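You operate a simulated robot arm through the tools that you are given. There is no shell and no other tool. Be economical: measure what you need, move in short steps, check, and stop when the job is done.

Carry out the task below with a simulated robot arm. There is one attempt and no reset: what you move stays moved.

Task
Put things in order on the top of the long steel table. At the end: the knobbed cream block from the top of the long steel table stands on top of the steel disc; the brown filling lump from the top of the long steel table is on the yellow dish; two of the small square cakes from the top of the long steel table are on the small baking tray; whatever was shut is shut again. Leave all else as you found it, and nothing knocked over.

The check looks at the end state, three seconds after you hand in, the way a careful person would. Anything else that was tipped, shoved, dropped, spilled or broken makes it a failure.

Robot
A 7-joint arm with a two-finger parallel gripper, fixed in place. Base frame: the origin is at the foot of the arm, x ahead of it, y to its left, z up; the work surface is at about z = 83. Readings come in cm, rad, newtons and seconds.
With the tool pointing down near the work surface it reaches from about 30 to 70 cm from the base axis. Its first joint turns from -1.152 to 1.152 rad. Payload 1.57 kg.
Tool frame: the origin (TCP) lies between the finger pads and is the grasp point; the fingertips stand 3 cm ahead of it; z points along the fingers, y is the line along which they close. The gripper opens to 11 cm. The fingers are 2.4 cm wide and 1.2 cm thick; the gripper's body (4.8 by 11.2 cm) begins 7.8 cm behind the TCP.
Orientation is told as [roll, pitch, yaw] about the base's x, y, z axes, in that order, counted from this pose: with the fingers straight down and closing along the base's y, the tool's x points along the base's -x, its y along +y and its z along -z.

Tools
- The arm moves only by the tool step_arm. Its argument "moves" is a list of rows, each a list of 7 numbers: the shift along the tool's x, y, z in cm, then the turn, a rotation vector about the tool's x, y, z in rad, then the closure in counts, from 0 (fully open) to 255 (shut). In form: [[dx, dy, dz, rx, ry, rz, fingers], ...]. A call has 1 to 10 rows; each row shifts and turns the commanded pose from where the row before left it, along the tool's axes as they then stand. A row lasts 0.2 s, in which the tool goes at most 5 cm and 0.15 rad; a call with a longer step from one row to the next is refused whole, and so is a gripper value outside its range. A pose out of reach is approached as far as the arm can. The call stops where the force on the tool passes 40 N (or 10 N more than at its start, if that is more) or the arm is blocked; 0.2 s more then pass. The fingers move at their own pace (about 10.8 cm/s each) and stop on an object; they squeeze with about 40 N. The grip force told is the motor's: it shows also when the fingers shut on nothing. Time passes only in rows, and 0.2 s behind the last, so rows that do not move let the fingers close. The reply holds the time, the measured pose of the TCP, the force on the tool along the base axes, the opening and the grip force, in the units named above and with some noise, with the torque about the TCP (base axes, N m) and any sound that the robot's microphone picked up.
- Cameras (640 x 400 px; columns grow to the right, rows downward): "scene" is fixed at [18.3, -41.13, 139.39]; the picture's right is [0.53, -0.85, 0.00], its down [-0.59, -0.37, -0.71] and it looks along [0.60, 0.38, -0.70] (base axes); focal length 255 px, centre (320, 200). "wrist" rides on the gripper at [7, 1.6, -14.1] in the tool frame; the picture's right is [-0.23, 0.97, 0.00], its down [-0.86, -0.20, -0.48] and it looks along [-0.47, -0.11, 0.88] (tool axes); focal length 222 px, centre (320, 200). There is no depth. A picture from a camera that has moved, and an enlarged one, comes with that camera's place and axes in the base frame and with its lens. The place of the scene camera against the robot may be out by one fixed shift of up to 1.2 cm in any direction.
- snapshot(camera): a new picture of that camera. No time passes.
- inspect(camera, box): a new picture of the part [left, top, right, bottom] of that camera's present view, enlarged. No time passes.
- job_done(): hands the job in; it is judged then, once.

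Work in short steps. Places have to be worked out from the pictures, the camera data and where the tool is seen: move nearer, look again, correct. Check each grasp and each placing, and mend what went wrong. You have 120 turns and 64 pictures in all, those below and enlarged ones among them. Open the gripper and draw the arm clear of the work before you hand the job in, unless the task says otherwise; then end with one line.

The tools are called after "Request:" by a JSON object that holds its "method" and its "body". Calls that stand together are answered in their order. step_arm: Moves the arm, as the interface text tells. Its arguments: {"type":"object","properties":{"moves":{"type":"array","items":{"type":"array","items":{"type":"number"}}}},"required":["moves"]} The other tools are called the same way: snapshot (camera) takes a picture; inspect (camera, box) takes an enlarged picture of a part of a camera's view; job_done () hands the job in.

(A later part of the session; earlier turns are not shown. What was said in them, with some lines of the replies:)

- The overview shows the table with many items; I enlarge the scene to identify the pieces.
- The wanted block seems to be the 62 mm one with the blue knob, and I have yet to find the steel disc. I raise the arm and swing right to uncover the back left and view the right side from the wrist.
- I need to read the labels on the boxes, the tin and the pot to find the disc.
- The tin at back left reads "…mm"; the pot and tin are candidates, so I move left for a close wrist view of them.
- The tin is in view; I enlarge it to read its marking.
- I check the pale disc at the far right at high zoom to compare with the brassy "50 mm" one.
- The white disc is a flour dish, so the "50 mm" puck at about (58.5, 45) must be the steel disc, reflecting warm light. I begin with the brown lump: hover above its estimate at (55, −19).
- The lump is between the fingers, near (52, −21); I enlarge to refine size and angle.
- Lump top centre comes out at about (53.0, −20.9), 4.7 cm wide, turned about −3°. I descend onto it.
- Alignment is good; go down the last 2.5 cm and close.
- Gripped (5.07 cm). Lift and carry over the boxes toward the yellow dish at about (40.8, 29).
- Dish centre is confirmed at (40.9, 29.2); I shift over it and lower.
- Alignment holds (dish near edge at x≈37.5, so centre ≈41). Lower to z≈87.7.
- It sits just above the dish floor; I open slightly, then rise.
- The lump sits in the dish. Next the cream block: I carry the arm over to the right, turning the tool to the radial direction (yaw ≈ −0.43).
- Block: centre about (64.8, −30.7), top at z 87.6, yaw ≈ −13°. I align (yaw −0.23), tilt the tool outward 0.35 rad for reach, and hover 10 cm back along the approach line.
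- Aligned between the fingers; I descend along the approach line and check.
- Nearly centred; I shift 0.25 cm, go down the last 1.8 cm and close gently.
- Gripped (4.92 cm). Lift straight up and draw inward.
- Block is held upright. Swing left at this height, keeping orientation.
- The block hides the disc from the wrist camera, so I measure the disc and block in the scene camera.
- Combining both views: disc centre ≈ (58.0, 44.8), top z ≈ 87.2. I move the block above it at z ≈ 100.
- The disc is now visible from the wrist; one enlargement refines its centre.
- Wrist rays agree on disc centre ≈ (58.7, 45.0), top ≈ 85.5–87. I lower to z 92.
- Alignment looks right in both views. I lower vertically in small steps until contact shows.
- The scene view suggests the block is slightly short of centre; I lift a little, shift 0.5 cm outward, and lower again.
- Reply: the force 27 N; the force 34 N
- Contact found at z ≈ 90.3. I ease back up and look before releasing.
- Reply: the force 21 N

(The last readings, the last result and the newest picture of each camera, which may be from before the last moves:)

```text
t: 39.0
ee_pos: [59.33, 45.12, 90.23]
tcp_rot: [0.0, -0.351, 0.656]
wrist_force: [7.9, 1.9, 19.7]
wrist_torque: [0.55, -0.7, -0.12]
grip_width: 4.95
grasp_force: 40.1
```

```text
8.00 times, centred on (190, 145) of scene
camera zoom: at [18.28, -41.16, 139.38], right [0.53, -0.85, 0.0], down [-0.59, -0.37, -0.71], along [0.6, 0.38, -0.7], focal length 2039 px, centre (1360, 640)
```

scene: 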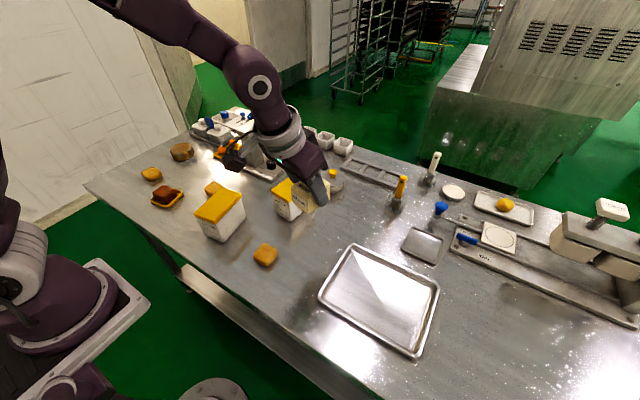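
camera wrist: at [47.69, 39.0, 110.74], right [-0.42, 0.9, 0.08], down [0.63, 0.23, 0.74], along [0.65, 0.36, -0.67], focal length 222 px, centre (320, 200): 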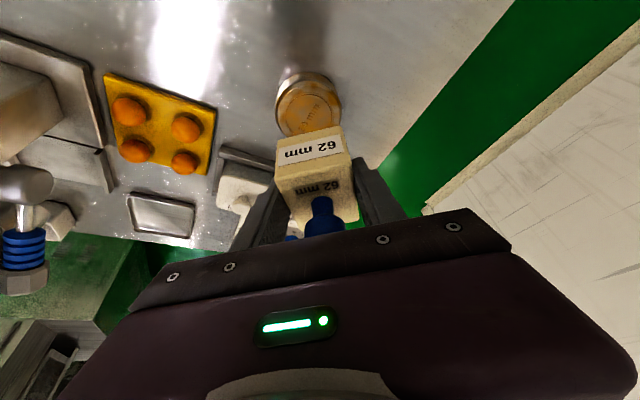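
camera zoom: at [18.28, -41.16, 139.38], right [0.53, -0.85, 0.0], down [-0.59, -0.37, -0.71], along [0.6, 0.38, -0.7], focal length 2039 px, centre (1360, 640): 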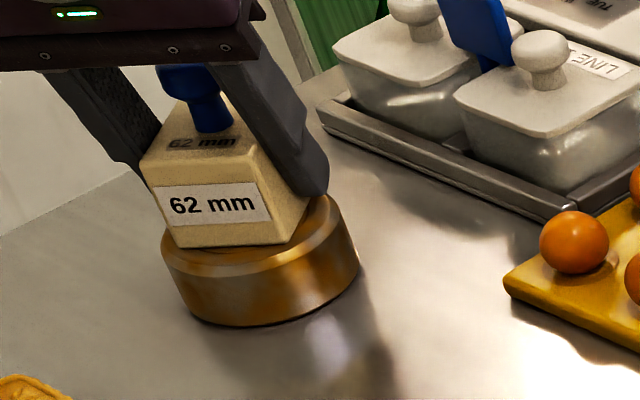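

Well centred on the disc. Ease off the remaining load, open, and back out along the tool axis.

Request:
{"method": "step_arm", "body": {"moves": [[-0.05, 0, -0.14, 0, 0, 0, 180], [0, 0, 0, 0, 0, 0, 140], [0, 0, 0, 0, 0, 0, 100], [0, 0, 0, 0, 0, 0, 90], [0, 0, -2, 0, 0, 0, 80], [0, 0, -4, 0, 0, 0, 80], [0, 0, -5, 0, 0, 0, 80], [0, 0, -4, 0, 0, 0, 80]]}}

Request:
{"method": "inspect", "body": {"camera": "scene", "box": [130, 110, 250, 200]}}

Request:
{"method": "snapshot", "body": {"camera": "wrist"}}

```text
t: 40.8
ee_pos: [55.14, 41.96, 104.31]
tcp_rot: [0.0, -0.35, 0.656]
wrist_force: [0.1, -0.1, 0.6]
wrist_torque: [0.01, -0.01, -0.02]
grip_width: 7.54
grasp_force: 0.1
```

```text
4.44 times, centred on (190, 155) of scene
camera zoom: at [18.3, -41.13, 139.39], right [0.53, -0.85, 0.0], down [-0.59, -0.37, -0.71], along [0.6, 0.38, -0.7], focal length 1133 px, centre (898, 400)
```

zoom: 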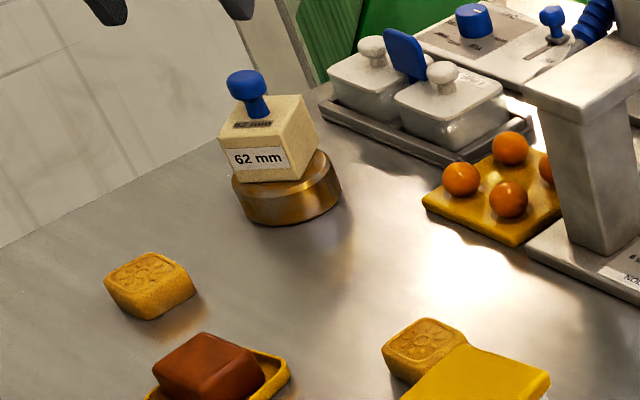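

```text
22 pictures are left
camera wrist: at [45.12, 36.29, 115.26], right [-0.42, 0.9, 0.08], down [0.63, 0.23, 0.74], along [0.65, 0.36, -0.67], focal length 222 px, centre (320, 200)
```

wrist: 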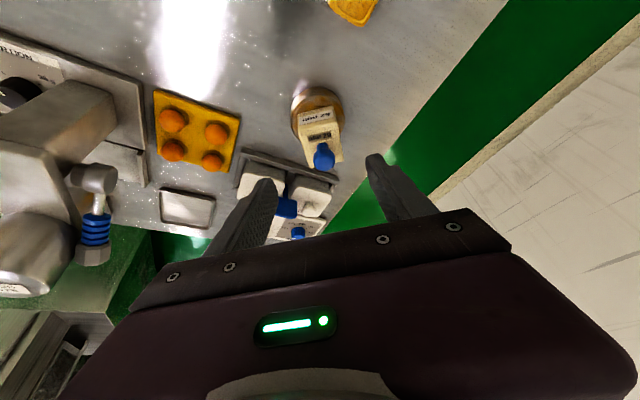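

The block stands squarely on the disc. Next the cakes; first I retract, turn to yaw 0, and head right to check reach at the small tray.

Request:
{"method": "step_arm", "body": {"moves": [[3.13, 0, -1.14, 0, 0, 0, 80], [3.13, 0, -1.14, 0, 0, 0, 80], [3.13, 0, -1.14, 0, 0, 0, 80], [0, 0, 0, 0.045, 0, 0.1232, 80], [0, 0, 0, 0.045, 0, 0.1232, 80], [0, 0, 0, 0.045, 0, 0.1232, 80], [0, 0, 0, 0.045, 0, 0.1232, 80], [0, 0, 0, 0.045, 0, 0.1232, 80], [0, -4.8, 0, 0, 0, 0, 80]]}}

Request:
{"method": "step_arm", "body": {"moves": [[0, -4.9, 0, 0, 0, 0, 80], [0, -4.9, 0, 0, 0, 0, 80], [0, -4.9, 0, 0, 0, 0, 80], [0, -4.9, 0, 0, 0, 0, 80], [0, -4.9, 0, 0, 0, 0, 80], [0, -4.9, 0, 0, 0, 0, 80], [0, -4.9, 0, 0, 0, 0, 80], [0, -4.9, 0, 0, 0, 0, 80], [0, -4.9, 0, 0, 0, 0, 80], [0, -4.9, 0, 0, 0, 0, 80]]}}

```text
t: 42.8
ee_pos: [47.12, 31.27, 104.28]
tcp_rot: [-0.001, -0.351, -0.001]
wrist_force: [0.5, 0.0, -0.2]
wrist_torque: [0.0, 0.03, 0.02]
grip_width: 7.57
grasp_force: 0.1
```

```text
t: 45.0
ee_pos: [47.2, -17.66, 104.48]
tcp_rot: [0.0, -0.351, 0.0]
wrist_force: [0.1, 0.6, 0.7]
wrist_torque: [0.07, -0.02, 0.02]
grip_width: 7.53
grasp_force: 0.1
```

Now a reach test: tilt to 0.55 rad and go above the far half of the small tray (67, −43, 95).

Request:
{"method": "step_arm", "body": {"moves": [[0, 0, 0, 0, -0.1, 0, 80], [0, 0, 0, 0, -0.1, 0, 80], [-1.764, -3.643, 2.59, 0, 0, 0, 80], [-1.764, -3.643, 2.59, 0, 0, 0, 80], [-1.764, -3.643, 2.59, 0, 0, 0, 80], [-1.764, -3.643, 2.59, 0, 0, 0, 80], [-1.764, -3.643, 2.59, 0, 0, 0, 80], [-1.764, -3.643, 2.59, 0, 0, 0, 80], [-1.764, -3.643, 2.59, 0, 0, 0, 80], [0, 0, 0, 0, 0, 0, 80]]}}

Request:
{"method": "snapshot", "body": {"camera": "wrist"}}

```text
t: 47.2
ee_pos: [65.15, -40.72, 95.01]
tcp_rot: [0.0, -0.55, -0.002]
wrist_force: [-0.3, 0.4, 0.3]
wrist_torque: [-0.01, 0.02, 0.01]
grip_width: 7.55
grasp_force: 0.0
out of reach, approached as far as the arm can: row 9
```

```text
21 pictures are left
camera wrist: at [51.92, -39.07, 103.47], right [0.19, 0.97, 0.12], down [0.48, -0.2, 0.85], along [0.86, -0.11, -0.51], focal length 222 px, centre (320, 200)
```

wrist: 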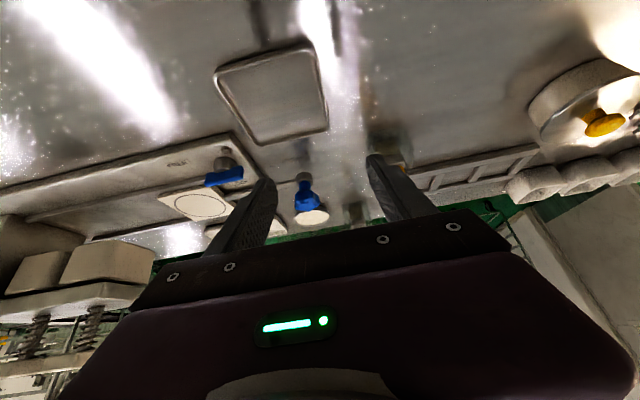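

At yaw 0 and tilt 0.55 the reach ends at x≈65, so more tilt is needed for the far half. I measure the tray in this close view.

Request:
{"method": "inspect", "body": {"camera": "wrist", "box": [200, 30, 340, 150]}}

```text
3.33 times, centred on (270, 90) of wrist
camera zoom: at [51.92, -39.07, 103.47], right [0.19, 0.97, 0.12], down [0.48, -0.2, 0.85], along [0.86, -0.11, -0.51], focal length 740 px, centre (487, 567)
```

zoom: 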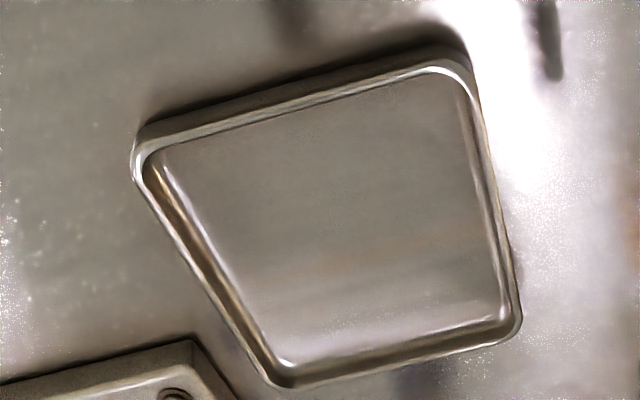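

The tray's floor measures about 7.9 × 7.8 cm: x 61.7–69.5, y −47.4 to −39.5. The far spot needs ~0.8 tilt, so I fetch the left cake (44.7, 42.8) for it; first retract and swing left.

Request:
{"method": "step_arm", "body": {"moves": [[1.88, 0.54, -4.2, 0, 0, 0, 80], [1.88, 0.54, -4.2, 0, 0, 0, 80], [1.88, 0.54, -4.2, 0, 0, 0, 80], [1.88, 0.54, -4.2, 0, 0, 0, 80], [1.88, 0.54, -4.2, 0, 0, 0, 80], [0, 4.9, 0, 0, 0, 0, 80], [0, 4.9, 0, 0, 0, 0, 80], [0, 4.9, 0, 0, 0, 0, 80], [0, 4.9, 0, 0, 0, 0, 80], [0, 4.9, 0, 0, 0, 0, 80]]}}

Request:
{"method": "step_arm", "body": {"moves": [[0, 4.9, 0, 0, 0, 0, 80], [0, 4.9, 0, 0, 0, 0, 80], [0, 4.9, 0, 0, 0, 0, 80], [0, 4.9, 0, 0, 0, 0, 80], [0, 4.9, 0, 0, 0, 0, 80], [0, 4.9, 0, 0, 0, 0, 80], [0, 4.9, 0, 0, 0, 0, 80], [0, 4.9, 0, 0, 0, 0, 80], [0, 4.9, 0, 0, 0, 0, 80], [0, 4.9, 0, 0, 0, 0, 80]]}}

```text
t: 49.4
ee_pos: [46.16, -13.57, 108.2]
tcp_rot: [0.001, -0.549, 0.0]
wrist_force: [-0.2, -0.1, -0.1]
wrist_torque: [0.01, -0.02, 0.0]
grip_width: 7.54
grasp_force: 0.1
```

```text
t: 51.6
ee_pos: [46.39, 35.29, 108.11]
tcp_rot: [0.001, -0.548, -0.001]
wrist_force: [-0.4, 0.3, -0.1]
wrist_torque: [-0.04, 0.02, 0.0]
grip_width: 7.56
grasp_force: 0.1
```

Now tilt to 0.8 and hover 15 cm back along the approach to the left cake.

Request:
{"method": "step_arm", "body": {"moves": [[0, 0, 0, 0, -0.125, 0, 80], [0, 0, 0, 0, -0.125, 0, 80], [4.35, 1.87, -0.13, 0, 0, 0, 80], [4.35, 1.87, -0.13, 0, 0, 0, 80], [4.35, 1.87, -0.13, 0, 0, 0, 80], [4.35, 1.87, -0.13, 0, 0, 0, 80], [0, 0, 0, 0, 0, 0, 80]]}}

Request:
{"method": "snapshot", "body": {"camera": "wrist"}}

```text
t: 53.2
ee_pos: [33.87, 42.71, 95.81]
tcp_rot: [-0.001, -0.801, 0.0]
wrist_force: [-0.4, -0.2, 0.4]
wrist_torque: [0.01, 0.0, 0.0]
grip_width: 7.57
grasp_force: 0.0
```

```text
19 pictures are left
camera wrist: at [18.84, 44.27, 100.74], right [0.16, 0.97, 0.16], down [0.25, -0.2, 0.95], along [0.95, -0.11, -0.28], focal length 222 px, centre (320, 200)
```

wrist: 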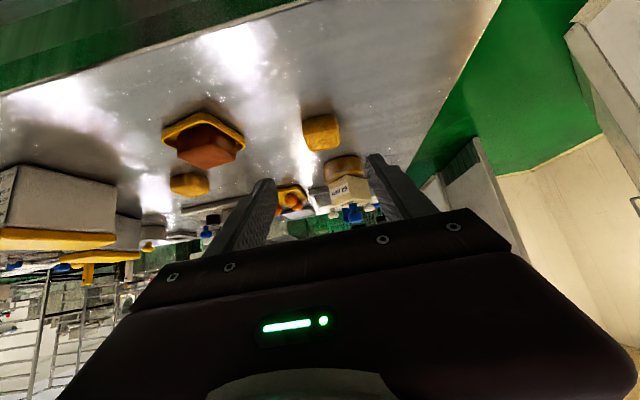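

Request:
{"method": "inspect", "body": {"camera": "wrist", "box": [280, 100, 360, 160]}}

```text
6.67 times, centred on (320, 130) of wrist
camera zoom: at [18.84, 44.27, 100.74], right [0.16, 0.97, 0.16], down [0.25, -0.2, 0.95], along [0.95, -0.11, -0.28], focal length 1481 px, centre (320, 667)
```

zoom: 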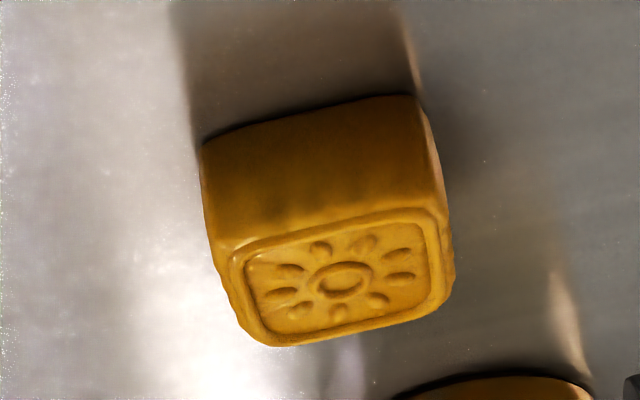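

Cake: 4.2 cm wide, front edge x≈43.2, centre (45.2, 43.0), top ≈85.5. I descend along the approach and grip.

Request:
{"method": "step_arm", "body": {"moves": [[0, 0.29, 4.5, 0, 0, 0, 90], [-0.3, 0, 4, 0, 0, 0, 90], [0, 0, 3, 0, 0, 0, 90], [0, 0, 1.2, 0, 0, 0, 90], [0, 0, 0.8, 0, 0, 0, 90], [0, 0, 0, 0, 0, 0, 90]]}}

Request:
{"method": "snapshot", "body": {"camera": "wrist"}}

```text
t: 54.6
ee_pos: [43.8, 43.14, 86.73]
tcp_rot: [0.0, -0.801, -0.001]
wrist_force: [0.2, 0.3, 0.0]
wrist_torque: [0.01, 0.0, -0.03]
grip_width: 7.13
grasp_force: 0.0
```

```text
17 pictures are left
camera wrist: at [28.82, 44.69, 91.56], right [0.16, 0.97, 0.16], down [0.25, -0.2, 0.95], along [0.95, -0.11, -0.28], focal length 222 px, centre (320, 200)
```

wrist: 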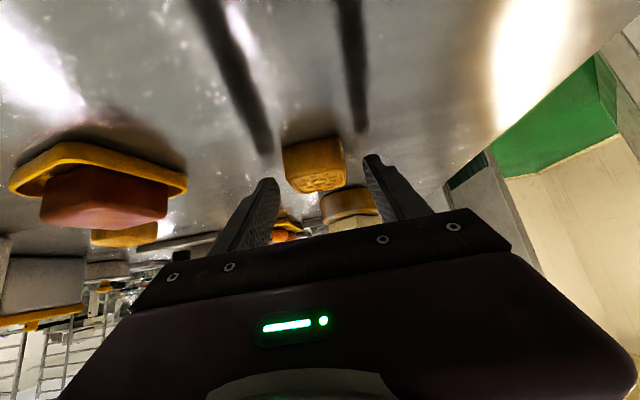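

Cake is centred between the fingers; I close on it.

Request:
{"method": "step_arm", "body": {"moves": [[0, 0, 0, 0, 0, 0, 120], [0, 0, 0, 0, 0, 0, 140], [0, 0, 0, 0, 0, 0, 160], [0, 0, 0, 0, 0, 0, 200], [0, 0, 0, 0, 0, 0, 200]]}}

```text
t: 55.8
ee_pos: [43.76, 43.17, 86.69]
tcp_rot: [0.0, -0.799, -0.001]
wrist_force: [0.3, -0.4, -0.1]
wrist_torque: [-0.01, 0.02, 0.01]
grip_width: 4.55
grasp_force: 40.2
```

The cake is 4.55 cm wide, so two cannot lie side by side in the 8 cm square steel dish, which is the twin of the yellow dish. The 17×22 cm rimmed tray must be the small baking tray, and it lies well within reach. I lift and carry the cake there.

Request:
{"method": "step_arm", "body": {"moves": [[-1.4, 0, -1.36, 0, 0, 0, 200], [-2.87, 0, -2.79, 0, 0, 0, 200], [-2.87, 0, -2.79, 0, 0, 0, 200], [-2.87, 0, -2.79, 0, 0, 0, 200], [-2.87, 0, -2.79, 0, 0, 0, 200], [0, -4.9, 0, 0, 0, 0, 200], [0, -4.9, 0, 0, 0, 0, 200], [0, -4.9, 0, 0, 0, 0, 200], [0, -4.9, 0, 0, 0, 0, 200], [0, -4.9, 0, 0, 0, 0, 200]]}}

Request:
{"method": "step_arm", "body": {"moves": [[0, -4.9, 0, 0, 0, 0, 200], [0, -4.9, 0, 0, 0, 0, 200], [0, -4.9, 0, 0, 0, 0, 200], [0, -4.9, 0, 0, 0, 0, 200], [0, -4.9, 0, 0, 0, 0, 200], [0, -4.9, 0, 0, 0, 0, 200], [0, -4.9, 0, 0, 0, 0, 200], [0, -4.9, 0, 0, 0, 0, 200], [0, -4.9, 0, 0, 0, 0, 200], [0, -4.5, 0, 0, 0, 0, 200]]}}

Request:
{"method": "snapshot", "body": {"camera": "scene"}}

```text
t: 58.0
ee_pos: [44.41, 20.6, 104.51]
tcp_rot: [0.004, -0.803, -0.001]
wrist_force: [0.4, 0.6, -1.9]
wrist_torque: [-0.01, -0.01, 0.03]
grip_width: 4.6
grasp_force: 39.9
out of reach, approached as far as the arm can: row 10
```

```text
t: 60.2
ee_pos: [59.59, -15.49, 105.37]
tcp_rot: [-0.004, -0.796, 0.001]
wrist_force: [0.5, 0.7, 0.2]
wrist_torque: [0.01, 0.0, -0.02]
grip_width: 4.57
grasp_force: 40.1
out of reach, approached as far as the arm can: row 1, 2, 3, 4, 6, 7, 8, 9, 10
```

```text
16 pictures are left
```

scene: 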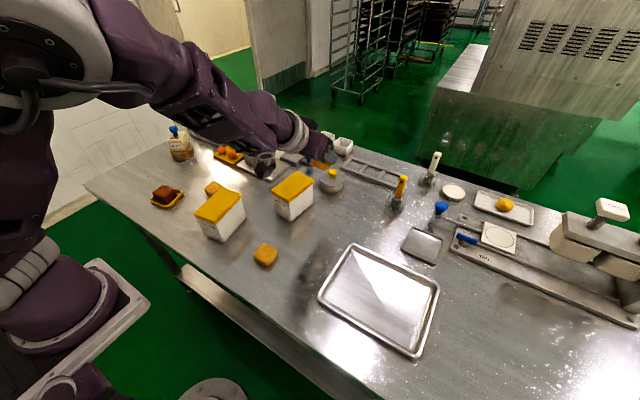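

The arm strayed outward because this tilt is unreachable close in. I check the surroundings before moving.

Request:
{"method": "inspect", "body": {"camera": "scene", "box": [200, 90, 400, 220]}}

Request:
{"method": "snapshot", "body": {"camera": "wrist"}}

```text
3.08 times, centred on (300, 155) of scene
camera zoom: at [18.3, -41.13, 139.39], right [0.53, -0.85, 0.0], down [-0.59, -0.37, -0.71], along [0.6, 0.38, -0.7], focal length 784 px, centre (382, 338)
```

zoom: 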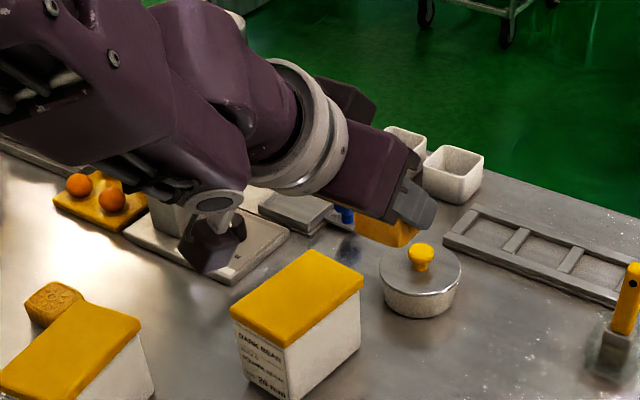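

```text
14 pictures are left
camera wrist: at [44.78, -13.77, 110.19], right [0.16, 0.97, 0.16], down [0.26, -0.2, 0.95], along [0.95, -0.11, -0.28], focal length 222 px, centre (320, 200)
```

wrist: 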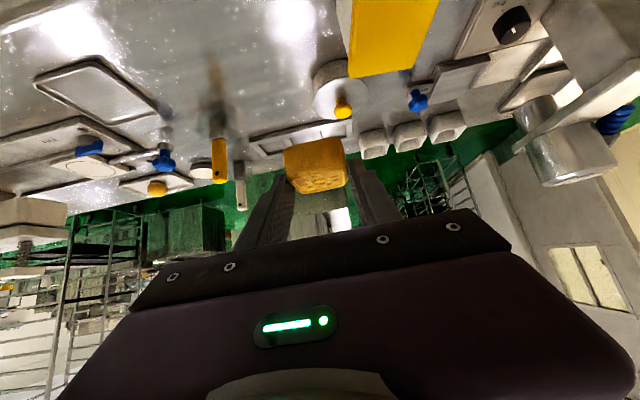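

Nothing was touched. I reduce the tilt to 0.35, where this region is reachable, and see where the arm settles.

Request:
{"method": "step_arm", "body": {"moves": [[0, 0, 0, 0, 0.15, 0, 200], [0, 0, 0, 0, 0.15, 0, 200], [0, 0, 0, 0, 0.15, 0, 200], [0, 0, 0, 0, 0, 0, 200]]}}

```text
t: 61.2
ee_pos: [59.62, -15.34, 105.24]
tcp_rot: [-0.001, -0.35, 0.0]
wrist_force: [0.0, 0.2, -0.2]
wrist_torque: [-0.01, 0.03, -0.01]
grip_width: 4.58
grasp_force: 40.2
```

Good. Move above the tray at (46, −43, 100), then restore the 0.8 tilt so the cake is level.

Request:
{"method": "step_arm", "body": {"moves": [[2.08, -3.96, 0.03, 0, 0, 0, 200], [2.08, -3.96, 0.03, 0, 0, 0, 200], [2.08, -3.96, 0.03, 0, 0, 0, 200], [2.08, -3.96, 0.03, 0, 0, 0, 200], [2.08, -3.96, 0.03, 0, 0, 0, 200], [2.08, -3.96, 0.03, 0, 0, 0, 200], [2.08, -3.96, 0.03, 0, 0, 0, 200], [0, 0, 0, 0, 0, 0, 200]]}}

Request:
{"method": "step_arm", "body": {"moves": [[0, 0, 0, 0, -0.15, 0, 200], [0, 0, 0, 0, -0.15, 0, 200], [0, 0, 0, 0, -0.15, 0, 200], [0, 0, 0, 0, 0, 0, 200]]}}

Request:
{"method": "snapshot", "body": {"camera": "wrist"}}

Request:
{"method": "inspect", "body": {"camera": "scene", "box": [280, 190, 480, 370]}}

```text
t: 63.0
ee_pos: [45.9, -43.1, 99.89]
tcp_rot: [0.001, -0.35, -0.002]
wrist_force: [-0.2, -0.3, -1.6]
wrist_torque: [0.02, -0.01, -0.03]
grip_width: 4.58
grasp_force: 39.5
```

```text
t: 64.0
ee_pos: [45.93, -43.16, 99.91]
tcp_rot: [-0.001, -0.801, -0.002]
wrist_force: [-0.8, 0.5, -0.3]
wrist_torque: [-0.02, 0.01, -0.05]
grip_width: 4.58
grasp_force: 39.6
```

```text
13 pictures are left
camera wrist: at [31.02, -41.55, 104.72], right [0.16, 0.97, 0.16], down [0.25, -0.2, 0.95], along [0.95, -0.11, -0.28], focal length 222 px, centre (320, 200)
```

wrist: 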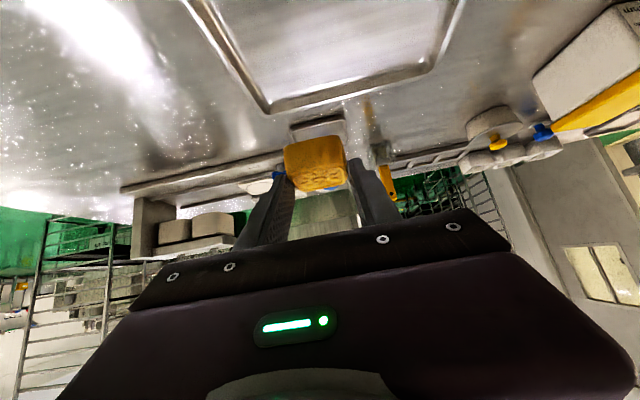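

```text
2.22 times, centred on (380, 280) of scene
camera zoom: at [18.3, -41.13, 139.39], right [0.53, -0.85, 0.0], down [-0.59, -0.37, -0.71], along [0.6, 0.38, -0.7], focal length 566 px, centre (187, 22)
```

zoom: 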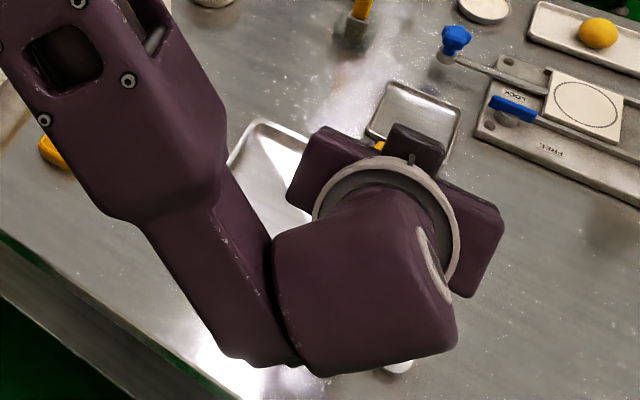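

Tray inner far edge x≈55, y −48.9 to −28.3, so the target is well inside. Lower toward the floor.

Request:
{"method": "step_arm", "body": {"moves": [[2.4, 0, 3.04, 0, 0, 0, 200], [2.4, 0, 3.04, 0, 0, 0, 200], [2.4, 0, 3.04, 0, 0, 0, 200], [0.4, 0, 0.4, 0, 0, 0, 200], [0, 0, 0, 0, 0, 0, 200]]}}

Request:
{"method": "step_arm", "body": {"moves": [[0.22, 0, 0.21, 0, 0, 0, 200], [0.14, 0, 0.14, 0, 0, 0, 200], [0, 0, 0, 0, 0, 0, 200]]}}

```text
t: 65.2
ee_pos: [47.51, -43.12, 87.75]
tcp_rot: [0.0, -0.801, -0.001]
wrist_force: [0.4, 0.4, -1.2]
wrist_torque: [-0.01, 0.01, 0.02]
grip_width: 4.57
grasp_force: 39.9
```

```text
t: 66.0
ee_pos: [47.46, -43.17, 87.32]
tcp_rot: [-0.001, -0.802, 0.0]
wrist_force: [-1.6, 1.1, 5.9]
wrist_torque: [0.04, -0.15, 0.06]
grip_width: 4.57
grasp_force: 40.2
```

Light contact at z 87.3; release and back out along the tool axis.

Request:
{"method": "step_arm", "body": {"moves": [[0, 0, 0, 0, 0, 0, 140], [0, 0, 0, 0, 0, 0, 105], [0, 0, 0, 0, 0, 0, 95], [0, 0, -2, 0, 0, 0, 95], [0, 0, -4, 0, 0, 0, 95], [0, 0, -5, 0, 0, 0, 95], [0, 0, 0, 0, 0, 0, 95]]}}

Request:
{"method": "snapshot", "body": {"camera": "wrist"}}

```text
t: 67.6
ee_pos: [39.61, -43.16, 95.07]
tcp_rot: [-0.001, -0.8, 0.0]
wrist_force: [0.2, 0.1, -0.2]
wrist_torque: [-0.02, 0.0, 0.0]
grip_width: 6.91
grasp_force: 0.1
```

```text
11 pictures are left
camera wrist: at [24.64, -41.59, 99.82], right [0.16, 0.97, 0.16], down [0.25, -0.2, 0.95], along [0.95, -0.11, -0.28], focal length 222 px, centre (320, 200)
```

wrist: 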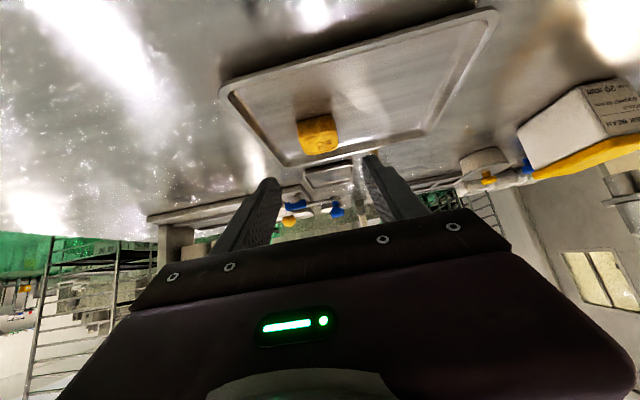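

The first cake lies flat on the tray. I rise, bring the tool upright, and head to the front cake near (41, −11).

Request:
{"method": "step_arm", "body": {"moves": [[-2.87, 0, -2.79, 0, 0, 0, 95], [-2.87, 0, -2.79, 0, 0, 0, 95], [0, 0, 0, 0, 0.1333, 0, 95], [0, 0, 0, 0, 0.1333, 0, 95], [0, 0, 0, 0, 0.1333, 0, 95], [0, 0, 0, 0, 0.1333, 0, 95], [0, 0, 0, 0, 0.1333, 0, 95], [0, 0, 0, 0, 0.1335, 0, 95]]}}

Request:
{"method": "step_arm", "body": {"moves": [[0.2, 4.9, 0, 0, 0, 0, 95], [0.2, 4.9, 0, 0, 0, 0, 95], [0.2, 4.9, 0, 0, 0, 0, 95], [0.2, 4.9, 0, 0, 0, 0, 95], [0.2, 4.9, 0, 0, 0, 0, 95], [0.2, 4.9, 0, 0, 0, 0, 95], [0.2, 2, 0, 0, 0, 0, 95], [0, 0, 0, 0, 0, 0, 95]]}}

Request:
{"method": "snapshot", "body": {"camera": "wrist"}}

```text
t: 69.4
ee_pos: [39.65, -43.29, 102.98]
tcp_rot: [0.0, 0.002, 0.002]
wrist_force: [0.3, -0.4, 0.7]
wrist_torque: [-0.01, 0.02, 0.04]
grip_width: 6.91
grasp_force: 0.0
```

```text
t: 71.2
ee_pos: [38.14, -11.95, 103.16]
tcp_rot: [0.0, -0.001, -0.003]
wrist_force: [-0.6, 0.4, -0.4]
wrist_torque: [0.01, -0.01, -0.01]
grip_width: 6.89
grasp_force: 0.2
```

```text
10 pictures are left
camera wrist: at [31.2, -10.28, 117.07], right [0.23, 0.97, 0.0], down [0.85, -0.2, 0.48], along [0.47, -0.11, -0.88], focal length 222 px, centre (320, 200)
```

wrist: 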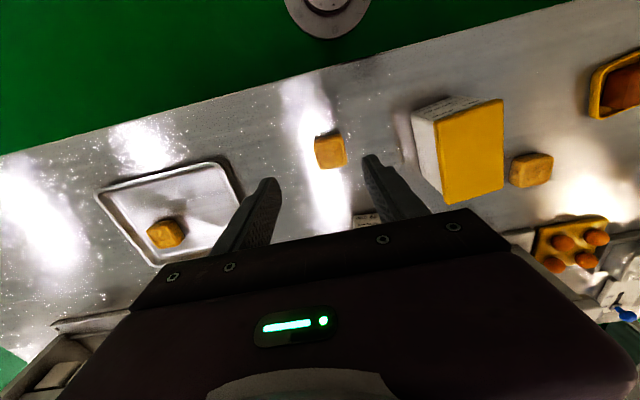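

Request:
{"method": "inspect", "body": {"camera": "wrist", "box": [290, 110, 370, 190]}}

```text
5.00 times, centred on (330, 150) of wrist
camera zoom: at [31.2, -10.28, 117.07], right [0.23, 0.97, 0.0], down [0.85, -0.2, 0.48], along [0.47, -0.11, -0.88], focal length 1111 px, centre (270, 450)
```

zoom: 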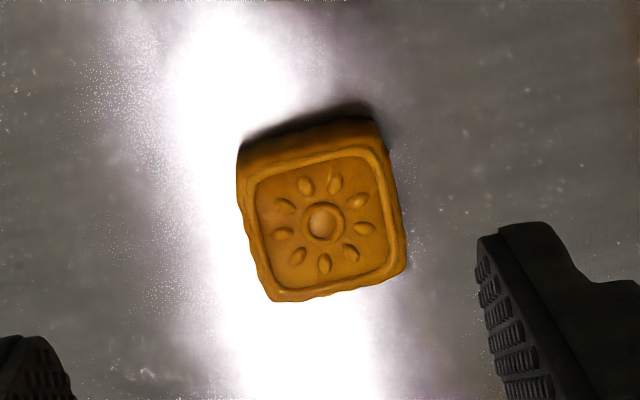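

Cake centre (41.1, −11.0), aligned with the tool. Descend and grip.

Request:
{"method": "step_arm", "body": {"moves": [[-1.5, 0.5, 4, 0, 0, 0, 95], [-1.5, 0.45, 4, 0, 0, 0, 95], [0, 0, 4, 0, 0, 0, 95], [0, 0, 3, 0, 0, 0, 95], [0, 0, 1.5, 0, 0, 0, 95], [0, 0, 0, 0, 0, 0, 95]]}}

Request:
{"method": "step_arm", "body": {"moves": [[0, 0, 0, 0, 0, 0, 120], [0, 0, 0, 0, 0, 0, 140], [0, 0, 0, 0, 0, 0, 160], [0, 0, 0, 0, 0, 0, 200], [0, 0, 0, 0, 0, 0, 200]]}}

```text
t: 72.6
ee_pos: [41.15, -10.8, 86.62]
tcp_rot: [0.0, 0.0, -0.001]
wrist_force: [0.4, -0.9, 0.3]
wrist_torque: [-0.05, -0.01, 0.01]
grip_width: 6.89
grasp_force: 0.0
```

```text
t: 73.8
ee_pos: [41.2, -10.71, 86.56]
tcp_rot: [0.0, -0.001, 0.0]
wrist_force: [0.1, 0.2, -0.4]
wrist_torque: [0.02, -0.03, 0.01]
grip_width: 4.57
grasp_force: 40.3
```

Gripped. Lift, carry to (47, −34) over the tray, and lower.

Request:
{"method": "step_arm", "body": {"moves": [[0, 0, -3, 0, 0, 0, 200], [0, 0, -4.5, 0, 0, 0, 200], [0, 0, -4.5, 0, 0, 0, 200], [-1.16, -4.65, 0, 0, 0, 0, 200], [-1.16, -4.65, 0, 0, 0, 0, 200], [-1.16, -4.65, 0, 0, 0, 0, 200], [-1.16, -4.65, 0, 0, 0, 0, 200], [-1.16, -4.65, 0, 0, 0, 0, 200], [0, 0, 0, 0, 0, 0, 200]]}}

Request:
{"method": "snapshot", "body": {"camera": "wrist"}}

```text
t: 75.8
ee_pos: [46.99, -34.29, 98.47]
tcp_rot: [0.002, -0.002, 0.0]
wrist_force: [0.3, 0.4, -0.8]
wrist_torque: [-0.05, 0.02, 0.04]
grip_width: 4.59
grasp_force: 39.7
```

```text
8 pictures are left
camera wrist: at [40.18, -32.64, 112.66], right [0.23, 0.97, 0.0], down [0.86, -0.2, 0.48], along [0.47, -0.11, -0.88], focal length 222 px, centre (320, 200)
```

wrist: 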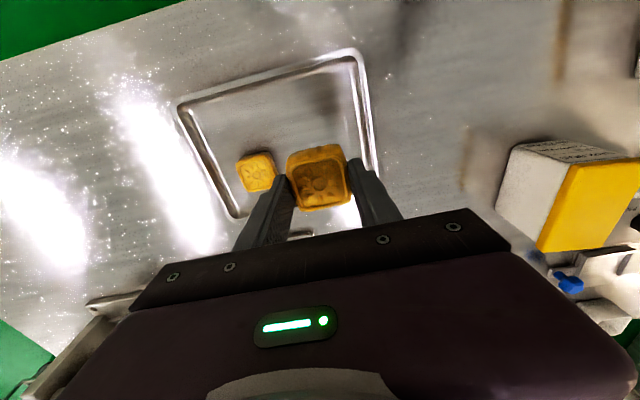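

Clear spot between the first cake and the tray's edge. Lower and release.

Request:
{"method": "step_arm", "body": {"moves": [[0, -0.2, 4.5, 0, 0, 0, 200], [0, 0, 4.3, 0, 0, 0, 200], [0, 0, 1.9, 0, 0, 0, 200], [0, 0, 0.3, 0, 0, 0, 200], [0, 0, 0.15, 0, 0, 0, 200], [0, 0, 0, 0, 0, 0, 200]]}}

```text
t: 77.2
ee_pos: [46.95, -34.34, 87.42]
tcp_rot: [0.001, 0.0, -0.001]
wrist_force: [1.1, 0.0, -0.8]
wrist_torque: [-0.01, 0.02, 0.02]
grip_width: 4.58
grasp_force: 39.6
```

Request:
{"method": "step_arm", "body": {"moves": [[0, 0, 0.25, 0, 0, 0, 200], [0, 0, 0, 0, 0, 0, 200], [0, 0, 0, 0, 0, 0, 140], [0, 0, 0, 0, 0, 0, 120], [0, 0, 0, 0, 0, 0, 115], [0, 0, -3, 0, 0, 0, 115], [0, 0, -5, 0, 0, 0, 115], [0, 0, -5, 0, 0, 0, 100], [0, 0, -5, 0, 0, 0, 60]]}}

Request:
{"method": "step_arm", "body": {"moves": [[3, 3, -3, 0, 0, 0, 30], [3, 3, -2, 0, 0, 0, 0], [1, 4.5, 0, 0, 0, 0, 0], [1, 4.5, 0, 0, 0, 0, 0], [0, 4.5, 0, 0, 0, 0, 0], [0, 4.5, 0, 0, 0, 0, 0], [0, 0, 0, 0, 0, 0, 0]]}}

Request:
{"method": "snapshot", "body": {"camera": "scene"}}

```text
t: 79.2
ee_pos: [47.22, -34.49, 105.28]
tcp_rot: [0.0, 0.0, -0.002]
wrist_force: [0.5, -0.2, -0.3]
wrist_torque: [-0.02, 0.02, -0.02]
grip_width: 8.42
grasp_force: 0.2
```

```text
refused: row 1 steps farther than a row can; nothing moved
```

```text
7 pictures are left
```

scene: 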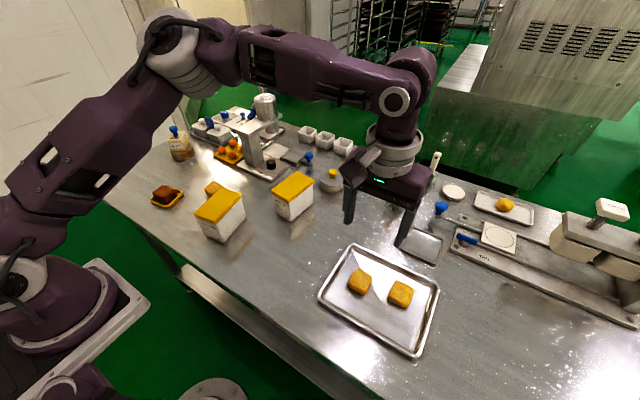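

Both cakes lie flat on the tray. I draw the arm clear and take a last look.

Request:
{"method": "step_arm", "body": {"moves": [[1, 3, -3, 0, 0, 0, 30], [1, 4, -2, 0, 0, 0, 0], [0, 4.8, 0, 0, 0, 0, 0], [0, 4.8, 0, 0, 0, 0, 0], [0, 4.8, 0, 0, 0, 0, 0], [0, 0, 0, 0, 0, 0, 0]]}}

Request:
{"method": "inspect", "body": {"camera": "scene", "box": [120, 90, 500, 370]}}

Request:
{"method": "inspect", "body": {"camera": "scene", "box": [130, 110, 250, 220]}}

```text
t: 80.6
ee_pos: [45.16, -12.98, 110.19]
tcp_rot: [-0.001, -0.002, 0.001]
wrist_force: [0.1, -0.5, 0.4]
wrist_torque: [-0.04, 0.01, 0.0]
grip_width: 10.99
grasp_force: 0.1
```

```text
1.43 times, centred on (310, 230) of scene
camera zoom: at [18.3, -41.13, 139.39], right [0.53, -0.85, 0.0], down [-0.59, -0.37, -0.71], along [0.6, 0.38, -0.7], focal length 364 px, centre (334, 157)
```

zoom: 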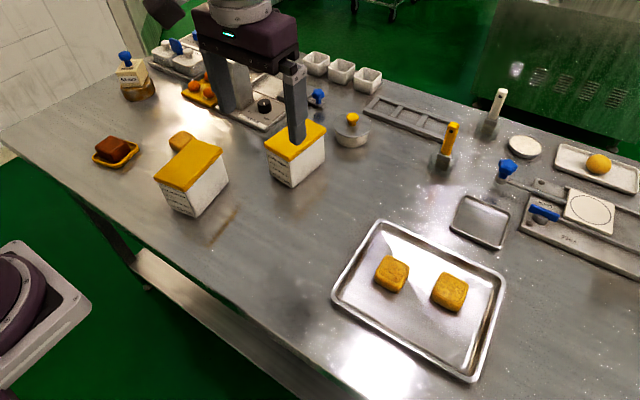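

```text
3.64 times, centred on (190, 165) of scene
camera zoom: at [18.3, -41.13, 139.39], right [0.53, -0.85, 0.0], down [-0.59, -0.37, -0.71], along [0.6, 0.38, -0.7], focal length 927 px, centre (793, 327)
```

zoom: 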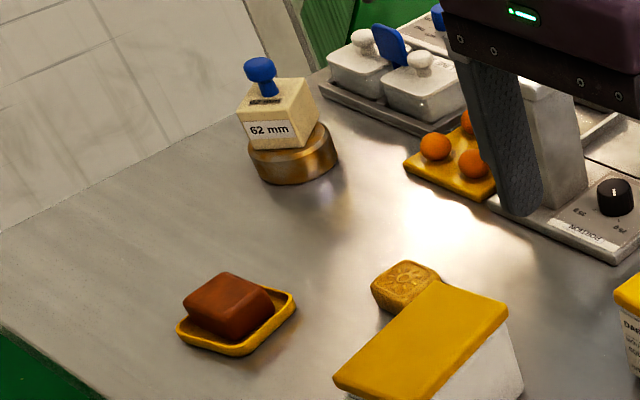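

Everything is in place: block on the disc, lump on the dish, two cakes on the tray, and the rest undisturbed. I hand in.

Request:
{"method": "job_done", "body": {}}

```text
The job is handed in.
```

The cream block stands on the disc marked "50 mm", the brown lump is on the yellow dish, two cakes are on the larger rimmed steel tray, nothing shut was opened, and the disc and tray were my best reading of the task, because the disc looks brassy and the 8 cm steel dish cannot hold two cakes side by side.
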